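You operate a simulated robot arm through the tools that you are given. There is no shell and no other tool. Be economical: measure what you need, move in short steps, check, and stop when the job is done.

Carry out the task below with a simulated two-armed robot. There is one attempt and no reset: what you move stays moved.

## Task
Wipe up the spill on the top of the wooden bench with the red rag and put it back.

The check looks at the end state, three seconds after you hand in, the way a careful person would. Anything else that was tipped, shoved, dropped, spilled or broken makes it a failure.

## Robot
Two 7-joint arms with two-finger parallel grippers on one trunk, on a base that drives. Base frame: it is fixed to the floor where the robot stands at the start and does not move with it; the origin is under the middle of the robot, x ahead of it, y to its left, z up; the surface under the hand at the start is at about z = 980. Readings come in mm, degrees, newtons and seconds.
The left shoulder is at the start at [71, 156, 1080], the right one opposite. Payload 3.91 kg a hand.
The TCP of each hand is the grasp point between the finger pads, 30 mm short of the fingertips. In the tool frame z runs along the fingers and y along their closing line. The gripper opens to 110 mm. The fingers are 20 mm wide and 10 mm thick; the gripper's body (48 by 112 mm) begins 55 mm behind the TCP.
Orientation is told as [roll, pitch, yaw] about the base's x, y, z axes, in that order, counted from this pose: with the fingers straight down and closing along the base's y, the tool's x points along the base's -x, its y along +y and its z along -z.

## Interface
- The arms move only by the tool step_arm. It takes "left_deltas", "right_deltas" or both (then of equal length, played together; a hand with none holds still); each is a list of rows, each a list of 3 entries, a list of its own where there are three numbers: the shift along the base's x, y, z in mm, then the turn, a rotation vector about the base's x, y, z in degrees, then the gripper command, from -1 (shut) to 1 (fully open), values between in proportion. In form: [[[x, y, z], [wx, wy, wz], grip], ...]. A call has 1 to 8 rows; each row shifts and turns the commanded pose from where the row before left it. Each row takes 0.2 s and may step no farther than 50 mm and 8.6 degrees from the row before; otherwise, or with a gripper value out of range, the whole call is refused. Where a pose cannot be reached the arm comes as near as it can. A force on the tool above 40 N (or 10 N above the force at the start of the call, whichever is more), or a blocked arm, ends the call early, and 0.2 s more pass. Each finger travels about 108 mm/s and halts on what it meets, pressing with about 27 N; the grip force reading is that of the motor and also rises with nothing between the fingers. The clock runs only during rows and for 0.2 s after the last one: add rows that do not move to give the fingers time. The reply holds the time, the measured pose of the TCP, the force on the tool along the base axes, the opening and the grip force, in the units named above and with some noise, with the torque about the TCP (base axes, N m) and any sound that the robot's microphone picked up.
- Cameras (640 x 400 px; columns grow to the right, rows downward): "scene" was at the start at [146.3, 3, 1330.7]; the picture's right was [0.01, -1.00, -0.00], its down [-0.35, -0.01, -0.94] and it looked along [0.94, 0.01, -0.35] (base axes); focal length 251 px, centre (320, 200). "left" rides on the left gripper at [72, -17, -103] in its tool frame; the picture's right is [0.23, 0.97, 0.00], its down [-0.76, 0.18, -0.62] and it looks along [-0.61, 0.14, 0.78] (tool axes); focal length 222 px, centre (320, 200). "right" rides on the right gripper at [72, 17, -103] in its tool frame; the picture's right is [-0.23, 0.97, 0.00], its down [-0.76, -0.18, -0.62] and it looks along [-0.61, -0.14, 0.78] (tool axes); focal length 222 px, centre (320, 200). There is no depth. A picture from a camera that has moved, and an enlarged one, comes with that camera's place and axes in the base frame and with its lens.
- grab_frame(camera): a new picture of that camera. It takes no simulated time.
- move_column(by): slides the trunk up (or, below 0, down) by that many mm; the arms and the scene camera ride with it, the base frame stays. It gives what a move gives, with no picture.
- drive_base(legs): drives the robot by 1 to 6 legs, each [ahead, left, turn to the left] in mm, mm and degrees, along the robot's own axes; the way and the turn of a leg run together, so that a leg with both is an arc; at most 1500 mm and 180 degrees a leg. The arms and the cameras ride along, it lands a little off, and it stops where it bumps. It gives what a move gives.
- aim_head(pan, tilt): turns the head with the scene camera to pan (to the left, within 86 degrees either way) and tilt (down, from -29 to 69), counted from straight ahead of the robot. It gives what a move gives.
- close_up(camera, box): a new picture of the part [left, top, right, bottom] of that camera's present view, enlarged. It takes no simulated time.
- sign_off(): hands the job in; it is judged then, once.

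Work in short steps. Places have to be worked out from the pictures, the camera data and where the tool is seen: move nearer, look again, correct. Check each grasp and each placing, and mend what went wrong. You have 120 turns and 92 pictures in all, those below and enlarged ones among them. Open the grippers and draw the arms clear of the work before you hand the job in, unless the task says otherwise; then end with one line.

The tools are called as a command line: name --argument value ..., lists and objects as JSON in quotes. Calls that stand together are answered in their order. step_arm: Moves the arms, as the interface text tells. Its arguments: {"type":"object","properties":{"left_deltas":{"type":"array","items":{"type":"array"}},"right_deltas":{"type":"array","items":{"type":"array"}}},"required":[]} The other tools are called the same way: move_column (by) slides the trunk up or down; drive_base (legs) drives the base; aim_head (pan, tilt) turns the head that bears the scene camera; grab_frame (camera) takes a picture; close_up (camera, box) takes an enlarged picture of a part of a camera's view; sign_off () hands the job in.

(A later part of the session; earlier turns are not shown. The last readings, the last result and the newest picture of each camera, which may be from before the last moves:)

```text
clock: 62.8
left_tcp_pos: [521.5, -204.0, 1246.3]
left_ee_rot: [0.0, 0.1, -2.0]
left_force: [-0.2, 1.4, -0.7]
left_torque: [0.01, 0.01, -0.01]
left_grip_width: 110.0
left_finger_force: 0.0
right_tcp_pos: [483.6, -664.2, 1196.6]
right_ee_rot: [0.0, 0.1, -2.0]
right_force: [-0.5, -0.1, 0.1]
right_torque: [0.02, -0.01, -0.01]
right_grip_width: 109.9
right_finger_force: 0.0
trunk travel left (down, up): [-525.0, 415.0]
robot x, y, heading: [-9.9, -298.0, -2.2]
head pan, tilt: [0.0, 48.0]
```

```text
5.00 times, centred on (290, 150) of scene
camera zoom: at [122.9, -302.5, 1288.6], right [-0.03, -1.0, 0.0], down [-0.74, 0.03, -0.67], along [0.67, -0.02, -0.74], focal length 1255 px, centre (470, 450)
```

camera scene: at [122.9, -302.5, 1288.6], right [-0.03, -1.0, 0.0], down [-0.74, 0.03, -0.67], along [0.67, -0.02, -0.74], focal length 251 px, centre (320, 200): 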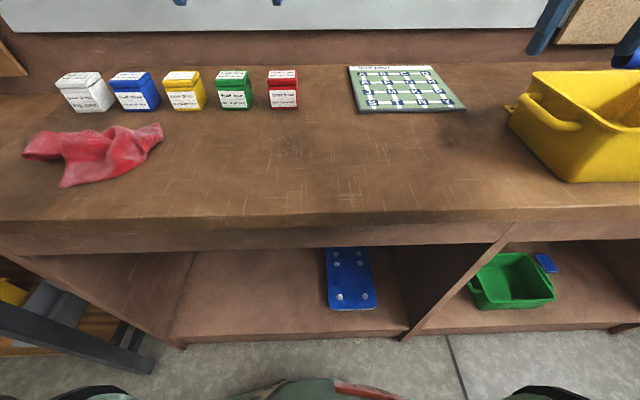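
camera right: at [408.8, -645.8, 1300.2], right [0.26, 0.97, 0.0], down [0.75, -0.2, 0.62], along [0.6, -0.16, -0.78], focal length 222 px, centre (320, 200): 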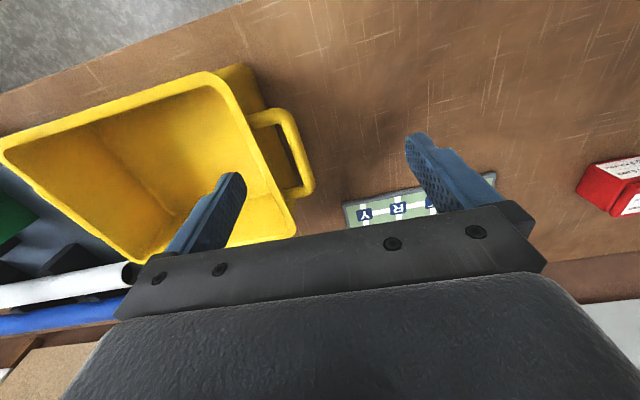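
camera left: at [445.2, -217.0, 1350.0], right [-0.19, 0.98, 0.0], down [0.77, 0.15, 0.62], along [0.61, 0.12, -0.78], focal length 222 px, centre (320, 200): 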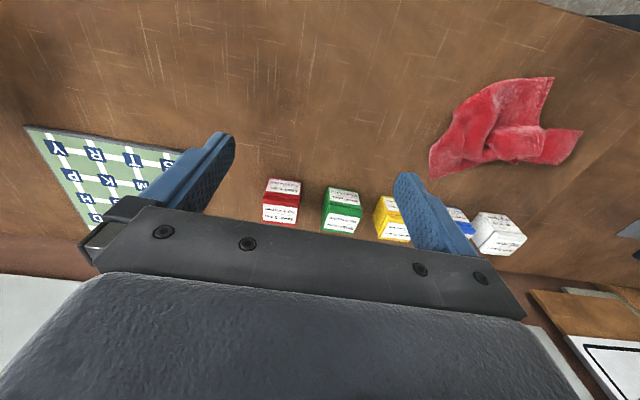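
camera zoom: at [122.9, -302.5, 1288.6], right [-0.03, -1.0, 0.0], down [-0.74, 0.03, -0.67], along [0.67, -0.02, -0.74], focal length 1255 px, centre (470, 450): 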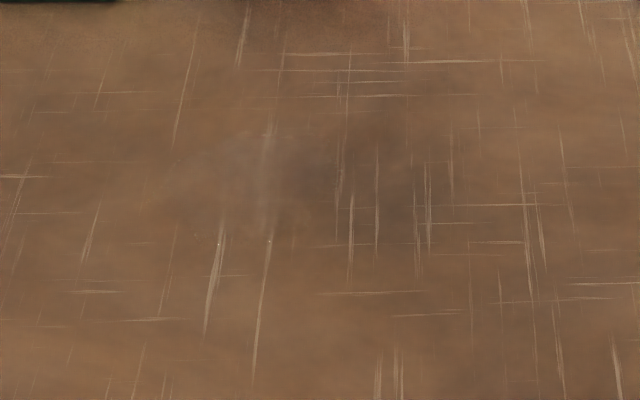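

I've found it: a clear film at roughly x 508–590, y −265…−190 (centre ≈(550,−227)). Now I shift the base left a bit, straighten it, and look closely at the rag.

drive_base --legs '[[8, 140, 2.1]]'

step_arm --left_deltas '[[[-10, 40, -10], [0, 0, 0], 1], [[-10, 40, -10], [0, 0, 0], 1], [[-10, 40, -10], [0, 0, 0], 1], [[-5, 40, -10], [0, 0, 0], 1]]'

grab_frame --camera "left"

grab_frame --camera "scene"

```text
clock: 64.1
left_tcp_pos: [525.8, -43.6, 1247.6]
left_ee_rot: [-0.2, 0.0, 0.2]
left_force: [0.4, 0.3, 0.3]
left_torque: [-0.05, 0.0, 0.01]
left_grip_width: 109.9
left_finger_force: 0.1
right_tcp_pos: [505.9, -504.9, 1196.6]
right_ee_rot: [0.0, 0.0, 0.1]
right_force: [-0.1, 0.3, -0.2]
right_torque: [-0.02, -0.04, 0.01]
right_grip_width: 109.8
right_finger_force: 0.1
trunk travel left (down, up): [-525.0, 415.0]
robot x, y, heading: [-0.8, -157.8, 0.1]
head pan, tilt: [0.0, 48.0]
```

```text
clock: 65.1
left_tcp_pos: [490.6, 117.3, 1207.1]
left_ee_rot: [-0.1, 0.0, 0.1]
left_force: [-1.0, 0.9, 0.1]
left_torque: [0.0, 0.02, 0.02]
left_grip_width: 110.0
left_finger_force: 0.1
right_tcp_pos: [503.5, -506.7, 1197.7]
right_ee_rot: [-0.1, -0.1, 0.1]
right_force: [0.0, 0.6, 0.4]
right_torque: [0.0, 0.01, -0.01]
right_grip_width: 110.0
right_finger_force: 0.1
trunk travel left (down, up): [-525.0, 415.0]
robot x, y, heading: [3.8, -164.6, 0.1]
head pan, tilt: [0.0, 48.0]
```

```text
52 pictures are left
camera left: at [418.7, 101.6, 1308.5], right [-0.23, 0.97, 0.0], down [0.76, 0.18, 0.62], along [0.61, 0.14, -0.78], focal length 222 px, centre (320, 200)
```

left: 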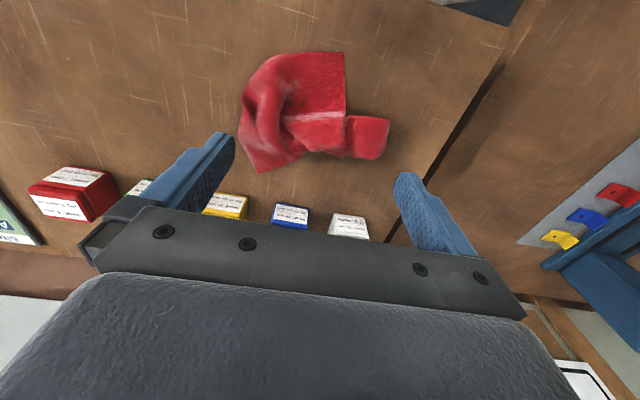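

```text
51 pictures are left
camera scene: at [132.4, -157.4, 1288.8], right [0.0, -1.0, 0.0], down [-0.74, 0.0, -0.67], along [0.67, 0.0, -0.74], focal length 251 px, centre (320, 200)
```

scene: 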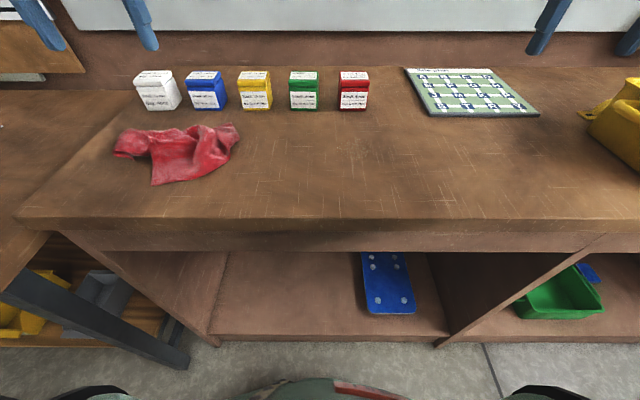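

I zoom onto the rag to find a graspable ridge.

close_up --camera "left" --box '[220, 40, 400, 180]'

close_up --camera "scene" --box '[100, 110, 260, 200]'

```text
2.86 times, centred on (310, 110) of left
camera zoom: at [418.7, 101.6, 1308.5], right [-0.23, 0.97, 0.0], down [0.76, 0.18, 0.62], along [0.61, 0.14, -0.78], focal length 635 px, centre (349, 457)
```

zoom: 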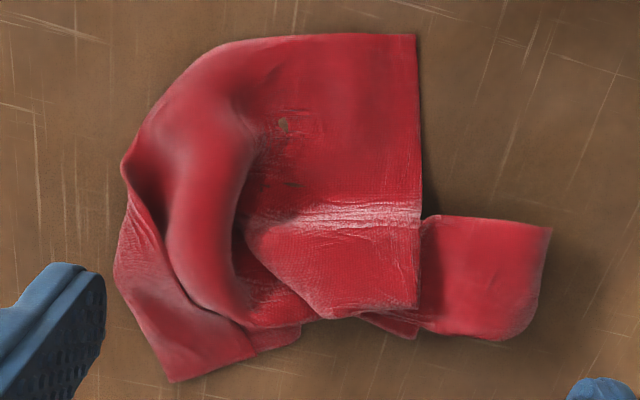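

```text
4.00 times, centred on (180, 155) of scene
camera zoom: at [132.4, -157.4, 1288.8], right [0.0, -1.0, 0.0], down [-0.74, 0.0, -0.67], along [0.67, 0.0, -0.74], focal length 1004 px, centre (880, 380)
```

zoom: 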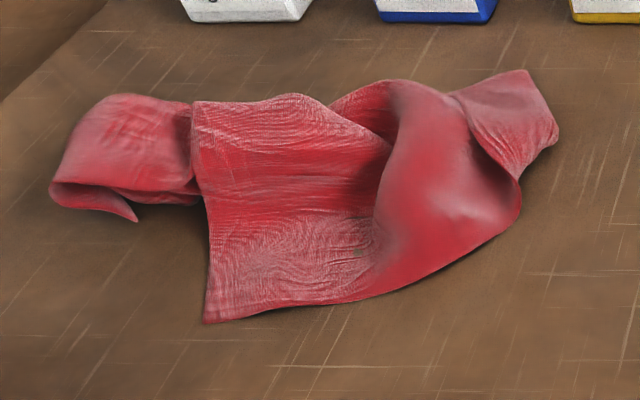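

The rag has a ridge running along x with its middle at ≈(531,57), top ≈1010. I position the left hand above it with a partly open gripper and check.

step_arm --left_deltas '[[[13, -20, -30], [0, 0, 0], 0.4], [[14, -20, -35], [0, 0, 0], 0.4], [[14, -20, -35], [0, 0, 0], 0.4], [[0, 0, -25], [0, 0, 0], 0.4], [[0, 0, 0], [0, 0, 0], 0.4]]'

grab_frame --camera "left"

close_up --camera "scene" --box '[80, 60, 280, 200]'

```text
clock: 66.3
left_tcp_pos: [531.6, 55.0, 1082.1]
left_ee_rot: [0.0, 0.1, 0.2]
left_force: [0.3, -0.1, 0.1]
left_torque: [0.02, 0.03, -0.02]
left_grip_width: 77.1
left_finger_force: 0.0
right_tcp_pos: [506.1, -507.5, 1195.0]
right_ee_rot: [0.1, 0.0, 0.1]
right_force: [0.1, -0.2, 0.4]
right_torque: [-0.01, -0.01, 0.0]
right_grip_width: 110.2
right_finger_force: 0.1
trunk travel left (down, up): [-525.0, 415.0]
robot x, y, heading: [-2.2, -159.8, 0.2]
head pan, tilt: [0.0, 48.0]
```

```text
48 pictures are left
camera left: at [459.7, 39.5, 1184.1], right [-0.23, 0.97, 0.0], down [0.76, 0.18, 0.62], along [0.61, 0.14, -0.78], focal length 222 px, centre (320, 200)
```

left: 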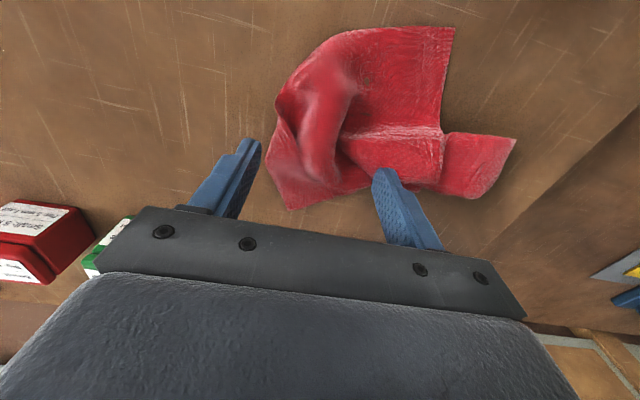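

```text
2.86 times, centred on (180, 130) of scene
camera zoom: at [133.3, -159.8, 1288.6], right [0.0, -1.0, 0.0], down [-0.74, 0.0, -0.67], along [0.67, 0.0, -0.74], focal length 717 px, centre (720, 400)
```

zoom: 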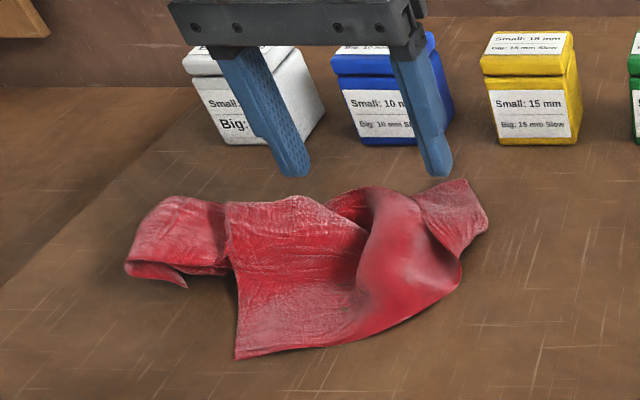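

The ridge is confirmed at y≈57, x 500–565. I descend gently, watching force.

step_arm --left_deltas '[[[-2, 2, -25], [0, 0, 0], 0.25], [[-2, 0, -20], [0, 0, 0], 0.25], [[0, 0, -12], [0, 0, 0], 0.25], [[0, 0, -7], [0, 0, 0], 0.25], [[0, 0, -4], [0, 0, 0], 0.25]]'

grab_frame --camera "left"

close_up --camera "scene" --box '[80, 60, 280, 200]'

```text
clock: 67.5
left_tcp_pos: [528.5, 56.4, 1014.7]
left_ee_rot: [-0.1, -0.1, 0.2]
left_force: [-0.2, 0.4, 7.8]
left_torque: [0.36, -0.06, -0.04]
left_grip_width: 68.9
left_finger_force: 0.7
right_tcp_pos: [505.5, -506.8, 1196.4]
right_ee_rot: [0.0, -0.1, 0.1]
right_force: [0.2, -0.6, 0.0]
right_torque: [-0.03, 0.0, -0.02]
right_grip_width: 109.7
right_finger_force: 0.0
trunk travel left (down, up): [-525.0, 415.0]
robot x, y, heading: [0.7, -160.1, -0.0]
head pan, tilt: [0.0, 48.0]
```

```text
46 pictures are left
camera left: at [455.6, 41.1, 1116.5], right [-0.23, 0.97, 0.0], down [0.76, 0.18, 0.62], along [0.61, 0.14, -0.78], focal length 222 px, centre (320, 200)
```

left: 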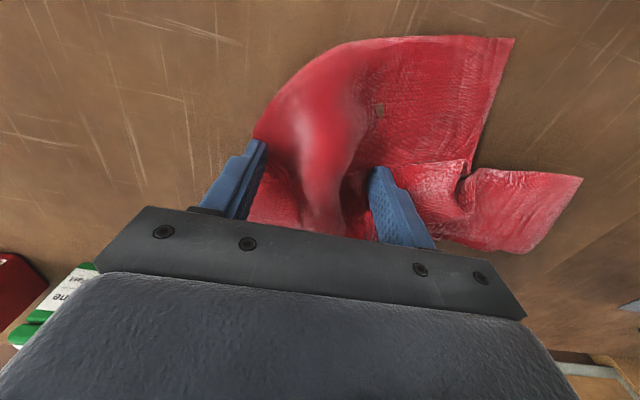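

```text
2.86 times, centred on (180, 130) of scene
camera zoom: at [132.6, -159.0, 1288.9], right [0.0, -1.0, 0.0], down [-0.74, 0.0, -0.67], along [0.67, 0.0, -0.74], focal length 717 px, centre (720, 400)
```

zoom: 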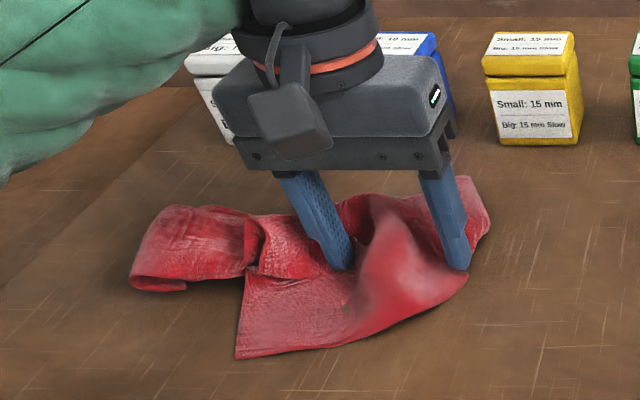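

The fingers straddle the ridge, pressing lightly (8 N). I close the gripper here.

step_arm --left_deltas '[[[0, 0, 0], [0, 0, 0], -0.3], [[0, 0, 0], [0, 0, 0], -0.7], [[0, 0, 0], [0, 0, 0], -1], [[0, 0, 0], [0, 0, 0], -1], [[0, 0, 0], [0, 0, 0], -1]]'

close_up --camera "scene" --box '[80, 60, 280, 200]'

```text
clock: 68.7
left_tcp_pos: [526.9, 58.4, 1014.4]
left_ee_rot: [0.1, -0.1, 0.3]
left_force: [1.5, 2.2, 14.4]
left_torque: [0.2, -0.07, 0.01]
left_grip_width: 7.0
left_finger_force: 26.9
right_tcp_pos: [505.4, -506.7, 1197.4]
right_ee_rot: [-0.1, 0.0, 0.1]
right_force: [0.0, 0.1, -0.5]
right_torque: [-0.02, 0.0, 0.0]
right_grip_width: 110.0
right_finger_force: 0.0
trunk travel left (down, up): [-525.0, 415.0]
robot x, y, heading: [1.9, -161.2, 0.3]
head pan, tilt: [0.0, 48.0]
```

```text
2.86 times, centred on (180, 130) of scene
camera zoom: at [132.5, -159.1, 1288.8], right [0.0, -1.0, 0.0], down [-0.74, 0.0, -0.67], along [0.67, 0.0, -0.74], focal length 717 px, centre (720, 400)
```

zoom: 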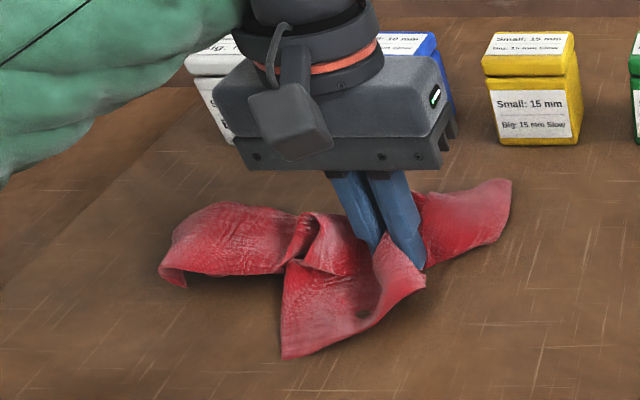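

The cloth is gripped (7 mm, 27 N). I lift a bit and check.

step_arm --left_deltas '[[[0, 0, 20], [0, 0, 0], -1], [[0, 0, 25], [0, 0, 0], -1], [[0, 0, 30], [0, 0, 0], -1], [[0, 0, 30], [0, 0, 0], -1]]'

close_up --camera "scene" --box '[60, 60, 380, 260]'

grab_frame --camera "left"

```text
clock: 69.7
left_tcp_pos: [526.8, 57.4, 1119.4]
left_ee_rot: [0.0, 0.0, 0.1]
left_force: [-0.3, -0.4, 0.4]
left_torque: [0.01, 0.02, -0.01]
left_grip_width: 3.2
left_finger_force: 27.4
right_tcp_pos: [504.9, -508.1, 1196.5]
right_ee_rot: [0.0, 0.0, 0.1]
right_force: [0.4, -0.1, -0.4]
right_torque: [0.04, -0.01, 0.03]
right_grip_width: 110.0
right_finger_force: 0.0
trunk travel left (down, up): [-525.0, 415.0]
robot x, y, heading: [1.6, -164.3, -0.1]
head pan, tilt: [0.0, 48.0]
```

```text
2.00 times, centred on (220, 160) of scene
camera zoom: at [132.6, -159.5, 1288.6], right [0.0, -1.0, 0.0], down [-0.74, 0.0, -0.67], along [0.67, 0.0, -0.74], focal length 502 px, centre (520, 280)
```

zoom: 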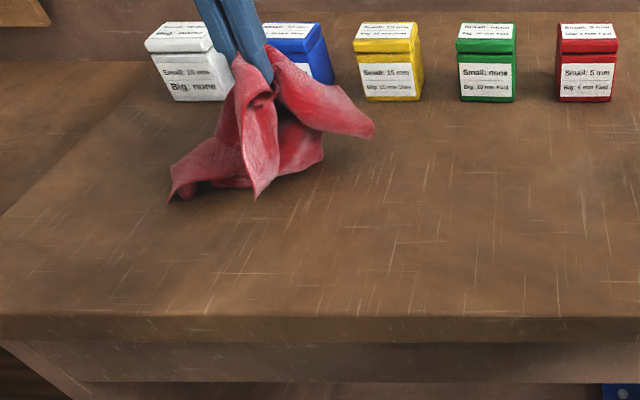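

```text
42 pictures are left
camera left: at [455.9, 40.6, 1221.4], right [-0.23, 0.97, 0.0], down [0.76, 0.18, 0.62], along [0.61, 0.14, -0.78], focal length 222 px, centre (320, 200)
```

left: 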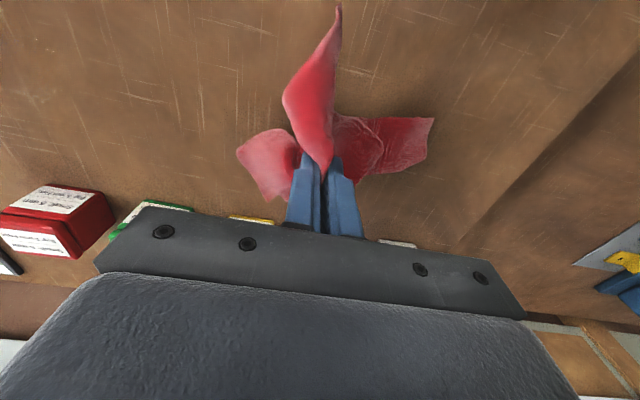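

Lifted cleanly. I raise a little more and carry it over the spill.

step_arm --left_deltas '[[[0, 0, 35], [0, 0, 0], -1], [[3, -40, 0], [0, 0, 0], -1], [[3, -40, 0], [0, 0, 0], -1], [[3, -40, 0], [0, 0, 0], -1], [[3, -40, 0], [0, 0, 0], -1], [[3, -40, 0], [0, 0, 0], -1], [[3, -40, 0], [0, 0, 0], -1], [[3, -40, 0], [0, 0, 0], -1]]'

step_arm --left_deltas '[[[0, -3, -30], [0, 0, 0], -1], [[0, 0, -30], [0, 0, 0], -1], [[0, 0, -30], [0, 0, 0], -1], [[0, 0, -20], [0, 0, 0], -1], [[0, 0, -15], [0, 0, 0], -1]]'

close_up --camera "scene" --box '[200, 60, 520, 260]'

```text
clock: 71.5
left_tcp_pos: [549.3, -225.8, 1154.7]
left_ee_rot: [0.0, 0.0, 0.2]
left_force: [-0.1, -1.1, -0.4]
left_torque: [0.02, -0.02, 0.04]
left_grip_width: 3.3
left_finger_force: 26.1
right_tcp_pos: [506.1, -508.5, 1195.6]
right_ee_rot: [0.1, -0.1, 0.2]
right_force: [0.4, 0.1, 0.0]
right_torque: [0.04, 0.0, 0.0]
right_grip_width: 109.9
right_finger_force: 0.1
trunk travel left (down, up): [-525.0, 415.0]
robot x, y, heading: [0.4, -159.1, 0.2]
head pan, tilt: [0.0, 48.0]
```

```text
clock: 72.7
left_tcp_pos: [547.3, -232.8, 1040.0]
left_ee_rot: [0.2, -1.2, -0.2]
left_force: [-0.9, -0.2, 0.2]
left_torque: [-0.03, 0.04, 0.01]
left_grip_width: 3.4
left_finger_force: 27.2
right_tcp_pos: [501.8, -516.0, 1198.6]
right_ee_rot: [0.5, -0.2, -0.2]
right_force: [-0.6, -1.0, 0.1]
right_torque: [0.03, 0.02, -0.02]
right_grip_width: 110.0
right_finger_force: 0.2
trunk travel left (down, up): [-525.0, 415.0]
robot x, y, heading: [2.9, -161.4, -0.2]
head pan, tilt: [0.0, 48.0]
```

```text
2.00 times, centred on (360, 160) of scene
camera zoom: at [131.5, -166.3, 1292.9], right [0.0, -1.0, -0.01], down [-0.74, 0.01, -0.67], along [0.67, 0.0, -0.74], focal length 502 px, centre (240, 280)
```

zoom: 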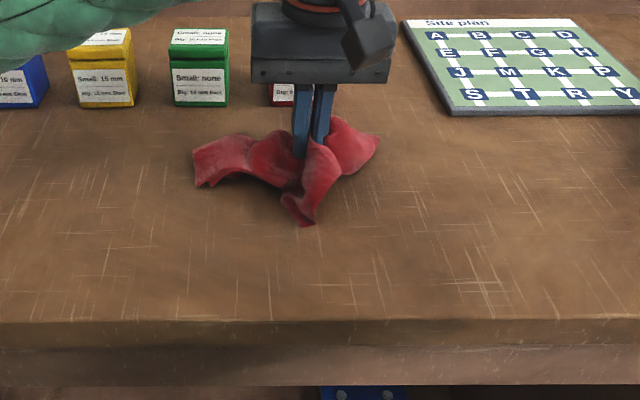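

The readings hint that a link (not the tool) touches something: the body tilted slightly and z stopped at 1040. I look before proceeding.

grab_frame --camera "scene"

aim_head --pan 45 --tilt 50

grab_frame --camera "scene"

```text
40 pictures are left
camera scene: at [131.5, -166.3, 1292.9], right [0.0, -1.0, -0.01], down [-0.74, 0.01, -0.67], along [0.67, 0.0, -0.74], focal length 251 px, centre (320, 200)
```

scene: 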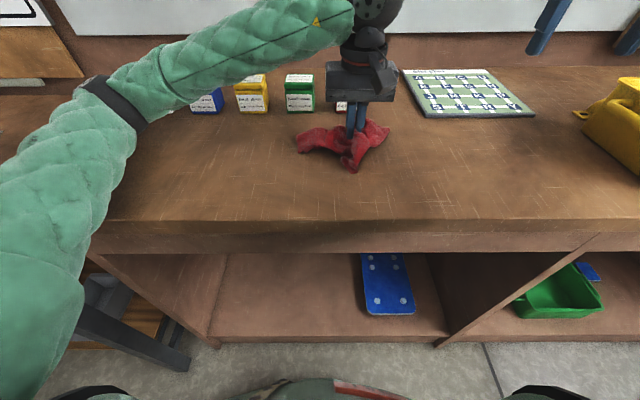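

```text
clock: 73.8
left_tcp_pos: [547.6, -232.0, 1041.3]
left_ee_rot: [0.3, -1.2, -0.1]
left_force: [-0.4, 0.3, 0.1]
left_torque: [0.0, 0.02, -0.03]
left_grip_width: 3.2
left_finger_force: 26.6
right_tcp_pos: [502.2, -516.4, 1198.4]
right_ee_rot: [0.2, 0.0, -0.3]
right_force: [0.4, -0.8, 0.8]
right_torque: [-0.02, 0.03, -0.03]
right_grip_width: 109.8
right_finger_force: 0.1
trunk travel left (down, up): [-525.0, 415.0]
robot x, y, heading: [3.3, -158.8, -0.4]
head pan, tilt: [45.0, 50.0]
```

```text
39 pictures are left
camera scene: at [106.8, -111.9, 1289.0], right [0.7, -0.71, 0.0], down [-0.54, -0.53, -0.65], along [0.46, 0.46, -0.76], focal length 251 px, centre (320, 200)
```

scene: 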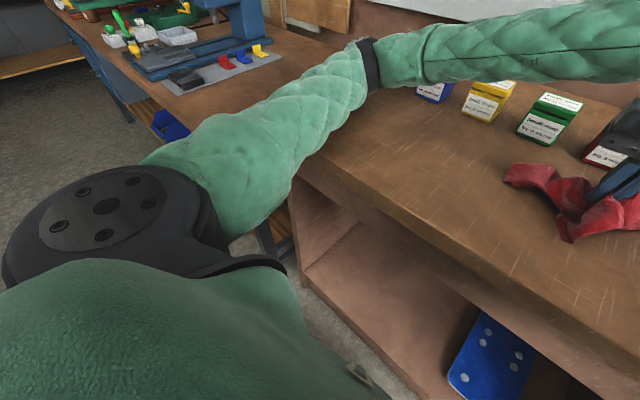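

The left elbow is resting on the bench edge. I lift the hand, raise the trunk 150 mm to lift the elbow, and then come down again.

step_arm --left_deltas '[[[0, 0, 30], [0, 0, 0], -1], [[0, 0, 40], [0, 0, 0], -1]]'

move_column --by 160

step_arm --left_deltas '[[[0, 0, -35], [0, 0, 0], -1], [[0, 0, -35], [0, 0, 0], -1], [[0, 0, -35], [0, 0, 0], -1], [[0, 0, -35], [0, 0, 0], -1], [[0, 0, -30], [0, 0, 0], -1], [[0, 0, 0], [0, 0, 0], -1]]'

grab_frame --camera "scene"

```text
clock: 74.4
left_tcp_pos: [546.1, -224.6, 1096.6]
left_ee_rot: [0.0, 0.1, 0.3]
left_force: [-0.8, -0.1, 0.3]
left_torque: [0.05, -0.03, 0.03]
left_grip_width: 3.0
left_finger_force: 27.5
right_tcp_pos: [502.7, -508.9, 1193.2]
right_ee_rot: [0.2, 0.0, 0.3]
right_force: [0.3, -0.7, -0.5]
right_torque: [0.05, -0.01, 0.01]
right_grip_width: 110.0
right_finger_force: 0.2
trunk travel left (down, up): [-525.0, 415.0]
robot x, y, heading: [1.4, -160.4, 0.4]
head pan, tilt: [45.0, 50.0]
```

```text
clock: 76.2
left_tcp_pos: [550.0, -223.9, 1259.1]
left_ee_rot: [0.0, 0.0, 0.2]
left_force: [0.6, -0.3, 0.3]
left_torque: [0.02, 0.01, 0.03]
left_grip_width: 3.3
left_finger_force: 27.4
right_tcp_pos: [506.0, -508.0, 1355.5]
right_ee_rot: [0.0, 0.0, 0.1]
right_force: [0.5, 0.3, -0.4]
right_torque: [0.01, 0.0, -0.01]
right_grip_width: 110.4
right_finger_force: 0.0
trunk travel left (down, up): [-685.0, 255.0]
robot x, y, heading: [-0.3, -159.0, 0.2]
head pan, tilt: [45.0, 50.0]
```

```text
clock: 77.6
left_tcp_pos: [549.4, -225.5, 1089.0]
left_ee_rot: [0.0, 0.0, 0.2]
left_force: [-0.9, -0.8, -0.4]
left_torque: [0.02, 0.02, 0.0]
left_grip_width: 3.2
left_finger_force: 26.8
right_tcp_pos: [505.8, -506.9, 1356.8]
right_ee_rot: [-0.1, -0.1, 0.1]
right_force: [-0.6, 0.5, -0.9]
right_torque: [0.04, -0.01, -0.03]
right_grip_width: 110.1
right_finger_force: 0.1
trunk travel left (down, up): [-685.0, 255.0]
robot x, y, heading: [3.7, -162.2, 0.0]
head pan, tilt: [45.0, 50.0]
```

```text
38 pictures are left
camera scene: at [108.6, -105.0, 1445.9], right [0.71, -0.71, 0.0], down [-0.54, -0.54, -0.64], along [0.45, 0.46, -0.77], focal length 251 px, centre (320, 200)
```

scene: 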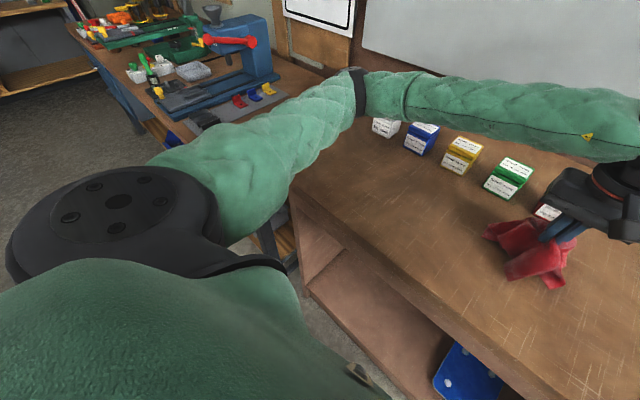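

The elbow now has clearance. I lower the rag onto the spill in small steps, watching force.

step_arm --left_deltas '[[[0, 0, -25], [0, 0, 0], -1], [[0, 0, -20], [0, 0, 0], -1], [[0, 0, -12], [0, 0, 0], -1], [[0, 0, -8], [0, 0, 0], -1], [[0, 0, -4], [0, 0, 0], -1], [[0, 0, 0], [0, 0, 0], -1]]'

aim_head --pan 0 --tilt 50

close_up --camera "scene" --box '[200, 60, 520, 260]'

```text
clock: 79.0
left_tcp_pos: [549.0, -225.2, 1019.7]
left_ee_rot: [-0.1, -0.2, 0.2]
left_force: [0.0, -1.4, 11.7]
left_torque: [-0.01, 0.02, 0.03]
left_grip_width: 3.1
left_finger_force: 26.4
right_tcp_pos: [505.3, -507.6, 1356.9]
right_ee_rot: [0.0, 0.0, 0.2]
right_force: [-0.5, 0.6, -0.2]
right_torque: [0.0, -0.02, -0.01]
right_grip_width: 110.2
right_finger_force: 0.1
trunk travel left (down, up): [-685.0, 255.0]
robot x, y, heading: [0.7, -160.8, 0.1]
head pan, tilt: [45.0, 50.0]
```

```text
clock: 80.2
left_tcp_pos: [549.2, -224.5, 1020.6]
left_ee_rot: [-0.1, -0.1, 0.3]
left_force: [0.1, -1.8, 11.9]
left_torque: [-0.03, 0.02, 0.02]
left_grip_width: 2.8
left_finger_force: 26.8
right_tcp_pos: [504.8, -507.9, 1357.3]
right_ee_rot: [0.1, 0.1, 0.1]
right_force: [-0.2, 0.2, -0.7]
right_torque: [0.0, 0.02, 0.01]
right_grip_width: 109.9
right_finger_force: 0.2
trunk travel left (down, up): [-685.0, 255.0]
robot x, y, heading: [0.1, -166.1, 0.0]
head pan, tilt: [0.0, 50.0]
```

```text
2.00 times, centred on (360, 160) of scene
camera zoom: at [130.7, -159.1, 1446.0], right [0.0, -1.0, 0.0], down [-0.77, 0.0, -0.64], along [0.64, 0.0, -0.77], focal length 502 px, centre (240, 280)
```

zoom: 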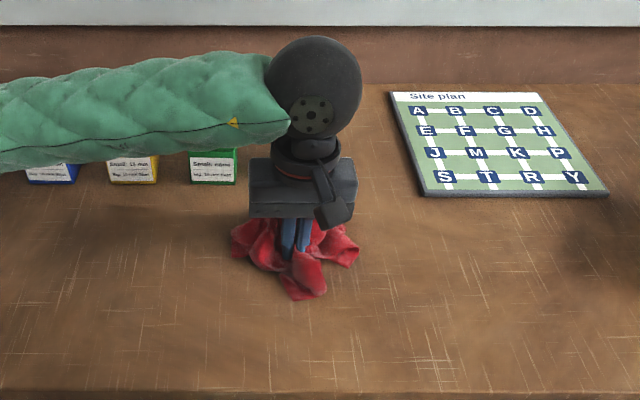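

Rag pressed at 12 N on the spill. I wipe in a raster over x 505–603, y −280…−175.

step_arm --left_deltas '[[[-22, 25, 0], [0, 0, 0], -1], [[-22, 25, 0], [0, 0, 0], -1], [[0, -35, 0], [0, 0, 0], -1], [[0, -35, 0], [0, 0, 0], -1], [[0, -35, 0], [0, 0, 0], -1], [[20, 0, 0], [0, 0, 0], -1], [[0, 35, 0], [0, 0, 0], -1], [[0, 35, 0], [0, 0, 0], -1]]'

step_arm --left_deltas '[[[0, 35, 0], [0, 0, 0], -1], [[20, 0, 0], [0, 0, 0], -1], [[0, -35, 0], [0, 0, 0], -1], [[0, -35, 0], [0, 0, 0], -1], [[0, -35, 0], [0, 0, 0], -1], [[20, 0, 0], [0, 0, 0], -1], [[0, 35, 0], [0, 0, 0], -1], [[0, 35, 0], [0, 0, 0], -1]]'

step_arm --left_deltas '[[[0, 35, 0], [0, 0, 0], -1], [[20, 0, 0], [0, 0, 0], -1], [[0, -35, 0], [0, 0, 0], -1], [[0, -35, 0], [0, 0, 0], -1], [[0, -35, 0], [0, 0, 0], -1], [[18, 0, 0], [0, 0, 0], -1], [[0, 35, 0], [0, 0, 0], -1], [[0, 35, 0], [0, 0, 0], -1]]'

close_up --camera "scene" --box '[200, 60, 520, 260]'

```text
clock: 82.0
left_tcp_pos: [525.2, -210.4, 1020.3]
left_ee_rot: [0.0, 0.0, 0.2]
left_force: [0.5, -0.2, 1.9]
left_torque: [-0.01, -0.01, -0.05]
left_grip_width: 3.3
left_finger_force: 27.1
right_tcp_pos: [505.5, -507.2, 1355.9]
right_ee_rot: [0.0, 0.0, 0.1]
right_force: [-0.3, 0.0, -0.3]
right_torque: [0.0, 0.0, 0.01]
right_grip_width: 110.0
right_finger_force: 0.1
trunk travel left (down, up): [-685.0, 255.0]
robot x, y, heading: [-0.9, -161.4, 0.1]
head pan, tilt: [0.0, 50.0]
```

```text
clock: 83.8
left_tcp_pos: [565.6, -210.1, 1019.4]
left_ee_rot: [-0.2, 0.0, 0.1]
left_force: [0.4, -1.0, 2.5]
left_torque: [0.0, -0.04, -0.03]
left_grip_width: 3.5
left_finger_force: 27.2
right_tcp_pos: [505.3, -507.7, 1356.0]
right_ee_rot: [0.0, 0.1, 0.0]
right_force: [0.4, -0.7, 1.4]
right_torque: [0.01, 0.0, 0.01]
right_grip_width: 109.9
right_finger_force: 0.0
trunk travel left (down, up): [-685.0, 255.0]
robot x, y, heading: [2.3, -159.8, -0.1]
head pan, tilt: [0.0, 50.0]
```

```text
clock: 85.6
left_tcp_pos: [602.7, -211.2, 1020.3]
left_ee_rot: [-0.1, -0.2, 0.2]
left_force: [-0.6, -1.6, 3.9]
left_torque: [-0.03, -0.05, -0.03]
left_grip_width: 3.3
left_finger_force: 27.2
right_tcp_pos: [504.3, -508.1, 1357.2]
right_ee_rot: [0.0, 0.0, 0.1]
right_force: [-0.2, 0.7, 0.0]
right_torque: [-0.01, 0.0, 0.05]
right_grip_width: 109.8
right_finger_force: 0.0
trunk travel left (down, up): [-685.0, 255.0]
robot x, y, heading: [1.3, -156.8, 0.1]
head pan, tilt: [0.0, 50.0]
```

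```text
2.00 times, centred on (360, 160) of scene
camera zoom: at [130.9, -158.9, 1446.0], right [0.0, -1.0, 0.0], down [-0.77, 0.0, -0.64], along [0.64, 0.0, -0.77], focal length 502 px, centre (240, 280)
```

zoom: 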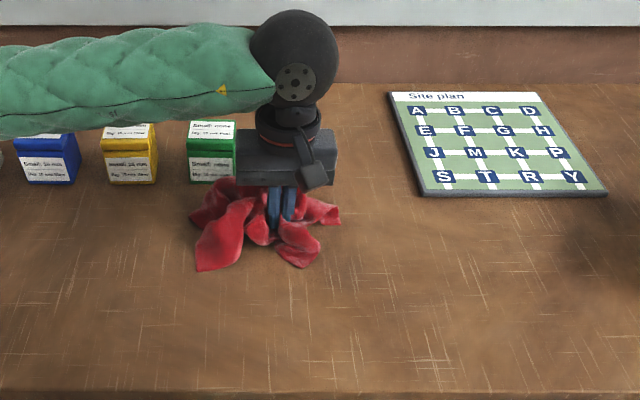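

Dragging force is low (2–4 N), so I do a second crosswise pass pressed 4 mm lower.

step_arm --left_deltas '[[[0, 30, -4], [0, 0, 0], -1], [[-33, 0, 0], [0, 0, 0], -1], [[-33, 0, 0], [0, 0, 0], -1], [[-33, 0, 0], [0, 0, 0], -1], [[0, -22, 0], [0, 0, 0], -1], [[33, 0, 0], [0, 0, 0], -1], [[33, 0, 0], [0, 0, 0], -1], [[33, 0, 0], [0, 0, 0], -1]]'

step_arm --left_deltas '[[[0, -22, 0], [0, 0, 0], -1], [[-33, 0, 0], [0, 0, 0], -1], [[-33, 0, 0], [0, 0, 0], -1], [[-33, 0, 0], [0, 0, 0], -1], [[0, -22, 0], [0, 0, 0], -1], [[33, 0, 0], [0, 0, 0], -1], [[33, 0, 0], [0, 0, 0], -1], [[33, 0, 0], [0, 0, 0], -1]]'

step_arm --left_deltas '[[[0, -22, 0], [0, 0, 0], -1], [[-33, 0, 0], [0, 0, 0], -1], [[-33, 0, 0], [0, 0, 0], -1], [[-33, 0, 0], [0, 0, 0], -1], [[0, -15, 0], [0, 0, 0], -1], [[33, 0, 0], [0, 0, 0], -1], [[33, 0, 0], [0, 0, 0], -1]]'

step_arm --left_deltas '[[[0, 20, 40], [0, 0, 0], -1], [[0, 40, 40], [0, 0, 0], -1], [[0, 40, 40], [0, 0, 0], -1], [[0, 40, 40], [0, 0, 0], -1], [[0, 40, 20], [0, 0, 0], -1], [[0, 40, 0], [0, 0, 0], -1], [[0, 40, 0], [0, 0, 0], -1]]'

close_up --camera "scene" --box '[280, 110, 460, 230]'

grab_frame --camera "left"

```text
clock: 87.4
left_tcp_pos: [605.7, -202.9, 1017.6]
left_ee_rot: [-0.1, 0.0, 0.1]
left_force: [-2.1, -1.3, 4.4]
left_torque: [0.03, 0.05, 0.02]
left_grip_width: 3.3
left_finger_force: 26.4
right_tcp_pos: [505.7, -509.1, 1355.7]
right_ee_rot: [0.0, 0.0, 0.1]
right_force: [-0.4, 0.2, 0.8]
right_torque: [0.02, 0.0, -0.03]
right_grip_width: 109.9
right_finger_force: 0.1
trunk travel left (down, up): [-685.0, 255.0]
robot x, y, heading: [-0.1, -160.3, -0.1]
head pan, tilt: [0.0, 50.0]
```

```text
clock: 89.2
left_tcp_pos: [605.2, -246.4, 1018.1]
left_ee_rot: [0.1, 0.0, 0.2]
left_force: [-1.5, -0.5, 2.8]
left_torque: [0.03, 0.04, 0.03]
left_grip_width: 3.1
left_finger_force: 27.2
right_tcp_pos: [505.7, -507.3, 1355.9]
right_ee_rot: [0.0, 0.0, 0.1]
right_force: [-0.5, 0.3, -1.3]
right_torque: [-0.03, 0.0, -0.01]
right_grip_width: 110.0
right_finger_force: 0.1
trunk travel left (down, up): [-685.0, 255.0]
robot x, y, heading: [3.3, -161.3, 0.0]
head pan, tilt: [0.0, 50.0]
```

```text
clock: 90.8
left_tcp_pos: [571.9, -281.7, 1017.0]
left_ee_rot: [-0.1, 0.0, 0.2]
left_force: [-1.3, 0.3, 3.9]
left_torque: [0.03, 0.08, -0.03]
left_grip_width: 3.2
left_finger_force: 26.7
right_tcp_pos: [505.8, -506.0, 1357.2]
right_ee_rot: [-0.1, 0.0, 0.1]
right_force: [0.4, -0.3, 0.0]
right_torque: [0.02, -0.03, 0.0]
right_grip_width: 110.3
right_finger_force: 0.0
trunk travel left (down, up): [-685.0, 255.0]
robot x, y, heading: [2.3, -160.7, 0.1]
head pan, tilt: [0.0, 50.0]
```

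```text
refused: row 2 steps farther than a row can; nothing moved
```

```text
3.33 times, centred on (370, 170) of scene
camera zoom: at [131.5, -159.2, 1445.8], right [0.0, -1.0, 0.0], down [-0.77, 0.0, -0.64], along [0.64, 0.0, -0.77], focal length 836 px, centre (153, 300)
```

zoom: 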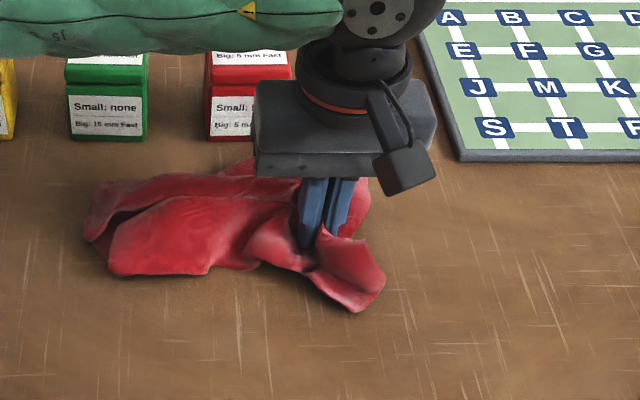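

```text
34 pictures are left
camera left: at [499.5, -299.0, 1118.6], right [-0.23, 0.97, 0.0], down [0.76, 0.18, 0.62], along [0.61, 0.14, -0.78], focal length 222 px, centre (320, 200)
```

left: 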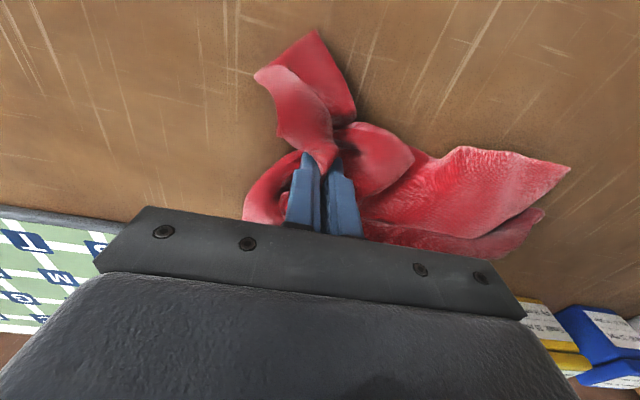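

The lift was refused as too long a step; I lift straight up in smaller steps, then move left, and inspect the spot.

step_arm --left_deltas '[[[0, 0, 35], [0, 0, 0], -1], [[0, 0, 45], [0, 0, 0], -1], [[0, 0, 45], [0, 0, 0], -1], [[-6, 40, 10], [0, 0, 0], -1], [[-6, 40, 0], [0, 0, 0], -1], [[-6, 40, 0], [0, 0, 0], -1], [[-6, 40, 0], [0, 0, 0], -1], [[-6, 40, 0], [0, 0, 0], -1]]'

close_up --camera "scene" --box '[290, 120, 410, 210]'

grab_frame --camera "scene"

```text
clock: 92.6
left_tcp_pos: [539.8, -81.7, 1149.6]
left_ee_rot: [-0.1, 0.0, 0.1]
left_force: [0.6, 0.2, -0.5]
left_torque: [0.01, 0.04, -0.01]
left_grip_width: 3.2
left_finger_force: 27.2
right_tcp_pos: [506.2, -506.0, 1357.2]
right_ee_rot: [-0.1, 0.0, 0.2]
right_force: [0.2, 0.2, 0.5]
right_torque: [-0.06, 0.02, 0.02]
right_grip_width: 110.0
right_finger_force: 0.0
trunk travel left (down, up): [-685.0, 255.0]
robot x, y, heading: [3.6, -161.9, -0.1]
head pan, tilt: [0.0, 50.0]
```

```text
4.44 times, centred on (350, 165) of scene
camera zoom: at [130.9, -157.8, 1446.0], right [0.0, -1.0, 0.0], down [-0.77, 0.0, -0.64], along [0.64, 0.0, -0.77], focal length 1115 px, centre (187, 356)
```

zoom: 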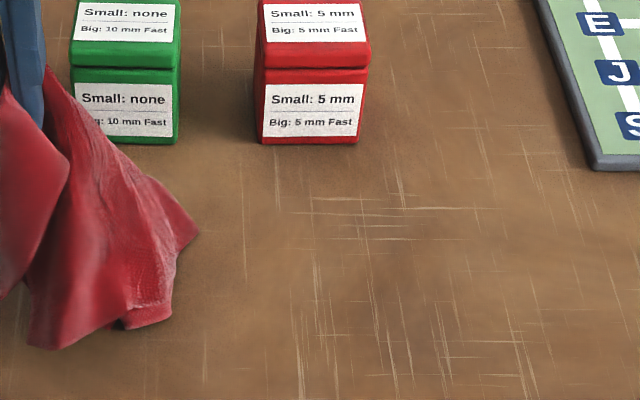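

```text
32 pictures are left
camera scene: at [130.9, -157.8, 1446.0], right [0.0, -1.0, 0.0], down [-0.77, 0.0, -0.64], along [0.64, 0.0, -0.77], focal length 251 px, centre (320, 200)
```

scene: 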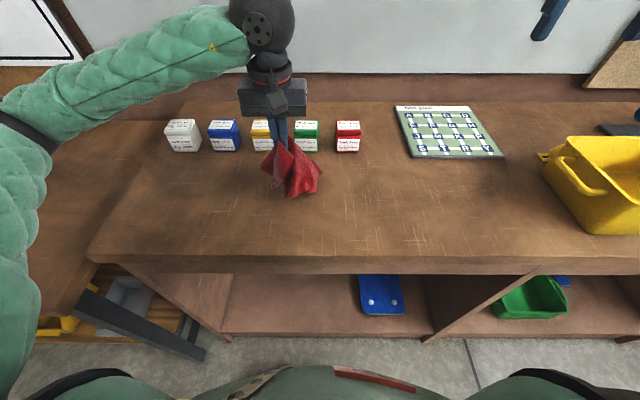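

The wood looks clean here, but the film was best seen from a hand camera near (447,−217,1349). I move the left hand further left and bring the right hand camera there.

step_arm --left_deltas '[[[-2, 40, 0], [0, 0, 0], -1], [[-2, 40, 0], [0, 0, 0], -1], [[-2, 30, 0], [0, 0, 0], -1], [[0, 20, 0], [0, 0, 0], -1], [[0, 0, 0], [0, 0, 0], -1], [[0, 0, 0], [0, 0, 0], -1], [[0, 0, 0], [0, 0, 0], -1]]' --right_deltas '[[[2, 36, -15], [0, 0, 0], 1], [[2, 36, -15], [0, 0, 0], 1], [[2, 36, -15], [0, 0, 0], 1], [[2, 36, -15], [0, 0, 0], 1], [[2, 36, -15], [0, 0, 0], 1], [[2, 36, -15], [0, 0, 0], 1], [[0, 20, -15], [0, 0, 0], 1]]'

close_up --camera "right" --box '[240, 20, 480, 170]'

close_up --camera "right" --box '[280, 50, 400, 140]'

```text
clock: 94.2
left_tcp_pos: [535.0, 49.5, 1151.6]
left_ee_rot: [-0.2, 0.0, 0.2]
left_force: [0.2, -0.9, -0.1]
left_torque: [0.0, 0.01, -0.04]
left_grip_width: 3.1
left_finger_force: 26.3
right_tcp_pos: [517.1, -270.1, 1251.6]
right_ee_rot: [0.0, 0.0, 0.1]
right_force: [0.4, 0.2, -0.2]
right_torque: [-0.02, 0.0, -0.02]
right_grip_width: 110.1
right_finger_force: 0.1
trunk travel left (down, up): [-685.0, 255.0]
robot x, y, heading: [3.3, -163.7, 0.2]
head pan, tilt: [0.0, 50.0]
```

```text
2.67 times, centred on (360, 95) of right
camera zoom: at [446.1, -254.8, 1355.0], right [0.22, 0.97, 0.0], down [0.76, -0.18, 0.62], along [0.61, -0.14, -0.78], focal length 592 px, centre (213, 480)
```

zoom: 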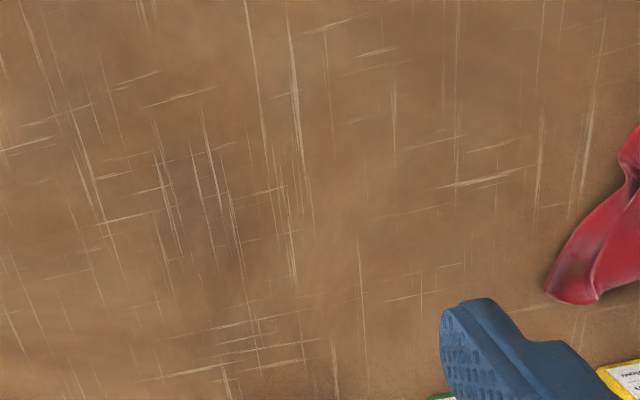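

```text
4.44 times, centred on (340, 95) of right
camera zoom: at [446.1, -254.8, 1355.0], right [0.22, 0.97, 0.0], down [0.76, -0.18, 0.62], along [0.61, -0.14, -0.78], focal length 987 px, centre (231, 667)
```

zoom: 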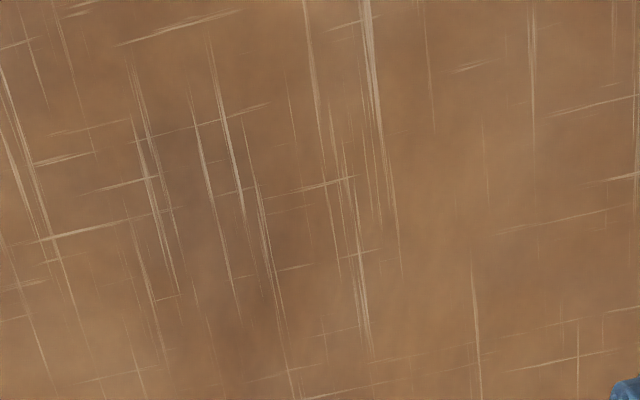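

The spot is clean: no glints or film left. Now I return the rag to its place at (527,57), moving the right hand back meanwhile.

step_arm --left_deltas '[[[-4, 20, 0], [0, 0, 0], -1], [[-4, 20, 0], [0, 0, 0], -1], [[0, 0, -30], [0, 0, 0], -1], [[0, 0, -30], [0, 0, 0], -1], [[0, 0, -25], [0, 0, 0], -1], [[0, 0, 0], [0, 0, 0], -1]]' --right_deltas '[[[-2, -38, 10], [0, 0, 0], 1], [[-2, -38, 10], [0, 0, 0], 1], [[-2, -38, 10], [0, 0, 0], 1], [[-2, -38, 10], [0, 0, 0], 1], [[-2, -38, 10], [0, 0, 0], 1], [[-2, -38, 10], [0, 0, 0], 1]]'

close_up --camera "scene" --box '[80, 90, 340, 260]'

grab_frame --camera "left"

```text
clock: 95.6
left_tcp_pos: [525.5, 87.7, 1064.9]
left_ee_rot: [0.1, 0.0, 0.2]
left_force: [0.0, -1.1, -0.3]
left_torque: [0.03, -0.02, 0.0]
left_grip_width: 2.9
left_finger_force: 27.4
right_tcp_pos: [505.1, -500.4, 1312.9]
right_ee_rot: [0.1, -0.1, 0.2]
right_force: [-0.2, -0.3, -0.1]
right_torque: [0.04, -0.04, -0.02]
right_grip_width: 109.8
right_finger_force: 0.1
trunk travel left (down, up): [-685.0, 255.0]
robot x, y, heading: [0.9, -161.4, 0.0]
head pan, tilt: [0.0, 50.0]
```

```text
2.35 times, centred on (210, 175) of scene
camera zoom: at [130.5, -161.0, 1446.0], right [0.0, -1.0, 0.0], down [-0.77, 0.0, -0.64], along [0.64, 0.0, -0.77], focal length 590 px, centre (579, 259)
```

zoom: 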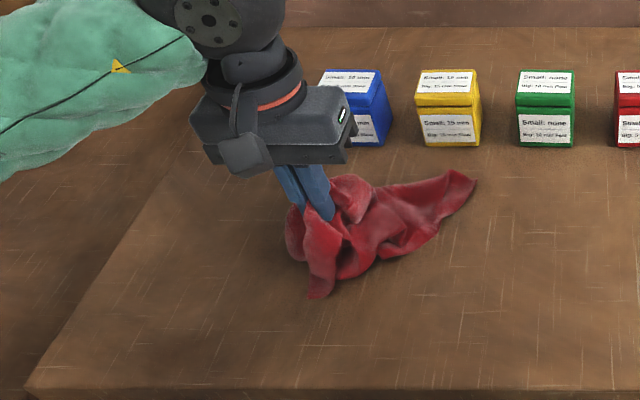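

```text
28 pictures are left
camera left: at [453.4, 71.4, 1167.4], right [-0.23, 0.97, 0.0], down [0.76, 0.18, 0.62], along [0.61, 0.14, -0.78], focal length 222 px, centre (320, 200)
```

left: 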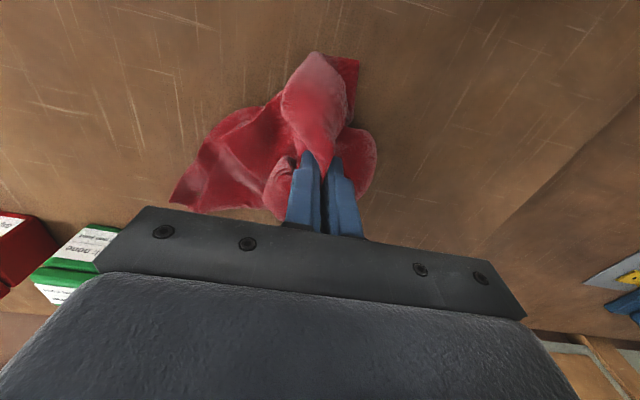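

The trailing part lies to the right, so the rag's middle is ~50 mm right of its original spot (middle ≈(540,105)). I shift the hand left 45 mm and lower it.

step_arm --left_deltas '[[[0, 25, 0], [0, 0, 0], -1], [[0, 25, 0], [0, 0, 0], -1], [[0, 0, -20], [0, 0, 0], -1], [[0, 0, -15], [0, 0, 0], -1], [[0, 0, -8], [0, 0, 0], -1], [[0, 0, 0], [0, 0, 0], -1]]'

close_up --camera "scene" --box '[80, 90, 340, 260]'

```text
clock: 97.0
left_tcp_pos: [527.7, 140.1, 1023.6]
left_ee_rot: [-0.1, 0.0, 0.2]
left_force: [0.5, 0.3, 3.5]
left_torque: [0.0, -0.01, 0.0]
left_grip_width: 3.0
left_finger_force: 27.4
right_tcp_pos: [506.4, -498.9, 1312.1]
right_ee_rot: [-0.1, 0.1, 0.1]
right_force: [0.0, 0.2, 0.4]
right_torque: [-0.02, -0.01, 0.01]
right_grip_width: 109.9
right_finger_force: 0.1
trunk travel left (down, up): [-685.0, 255.0]
robot x, y, heading: [4.7, -157.6, 0.3]
head pan, tilt: [0.0, 50.0]
```

```text
2.35 times, centred on (210, 175) of scene
camera zoom: at [131.2, -158.9, 1445.9], right [0.0, -1.0, 0.0], down [-0.77, 0.0, -0.64], along [0.64, 0.0, -0.77], focal length 590 px, centre (579, 259)
```

zoom: 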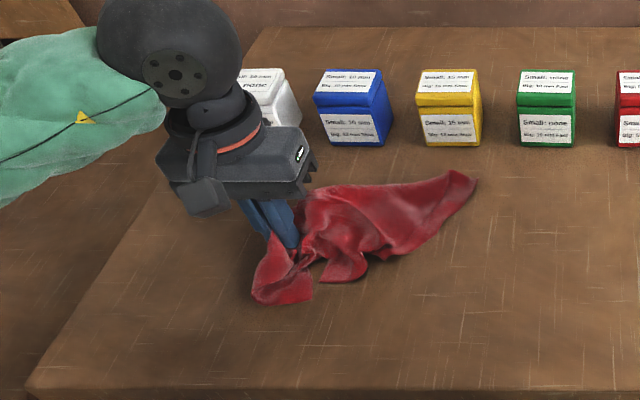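

The tail is now spread rather than moved. I draw it another 40 mm left, so the rag covers its original footprint.

step_arm --left_deltas '[[[-2, 15, 6], [0, 0, 0], -1], [[-2, 15, 0], [0, 0, 0], -1], [[-2, 15, 0], [0, 0, 0], -1], [[0, 0, -7], [0, 0, 0], -1], [[0, 0, 0], [0, 0, 0], -1]]'

close_up --camera "scene" --box '[80, 90, 340, 260]'

```text
clock: 98.2
left_tcp_pos: [520.0, 182.4, 1022.1]
left_ee_rot: [-0.1, 0.0, 0.2]
left_force: [2.3, -1.5, 12.5]
left_torque: [-0.02, -0.14, -0.02]
left_grip_width: 2.9
left_finger_force: 27.0
right_tcp_pos: [505.1, -498.2, 1313.5]
right_ee_rot: [0.0, 0.0, 0.0]
right_force: [0.1, 0.6, -0.1]
right_torque: [-0.04, 0.0, -0.01]
right_grip_width: 109.9
right_finger_force: 0.0
trunk travel left (down, up): [-685.0, 255.0]
robot x, y, heading: [4.1, -162.4, 0.0]
head pan, tilt: [0.0, 50.0]
```

```text
2.35 times, centred on (210, 175) of scene
camera zoom: at [130.8, -159.5, 1446.1], right [0.0, -1.0, 0.0], down [-0.77, 0.0, -0.64], along [0.64, 0.0, -0.77], focal length 590 px, centre (579, 259)
```

zoom: 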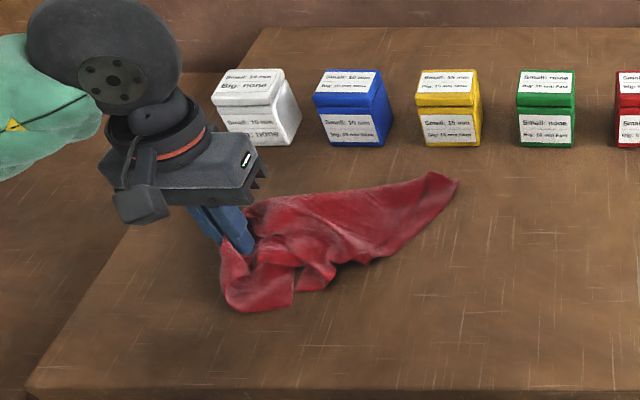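

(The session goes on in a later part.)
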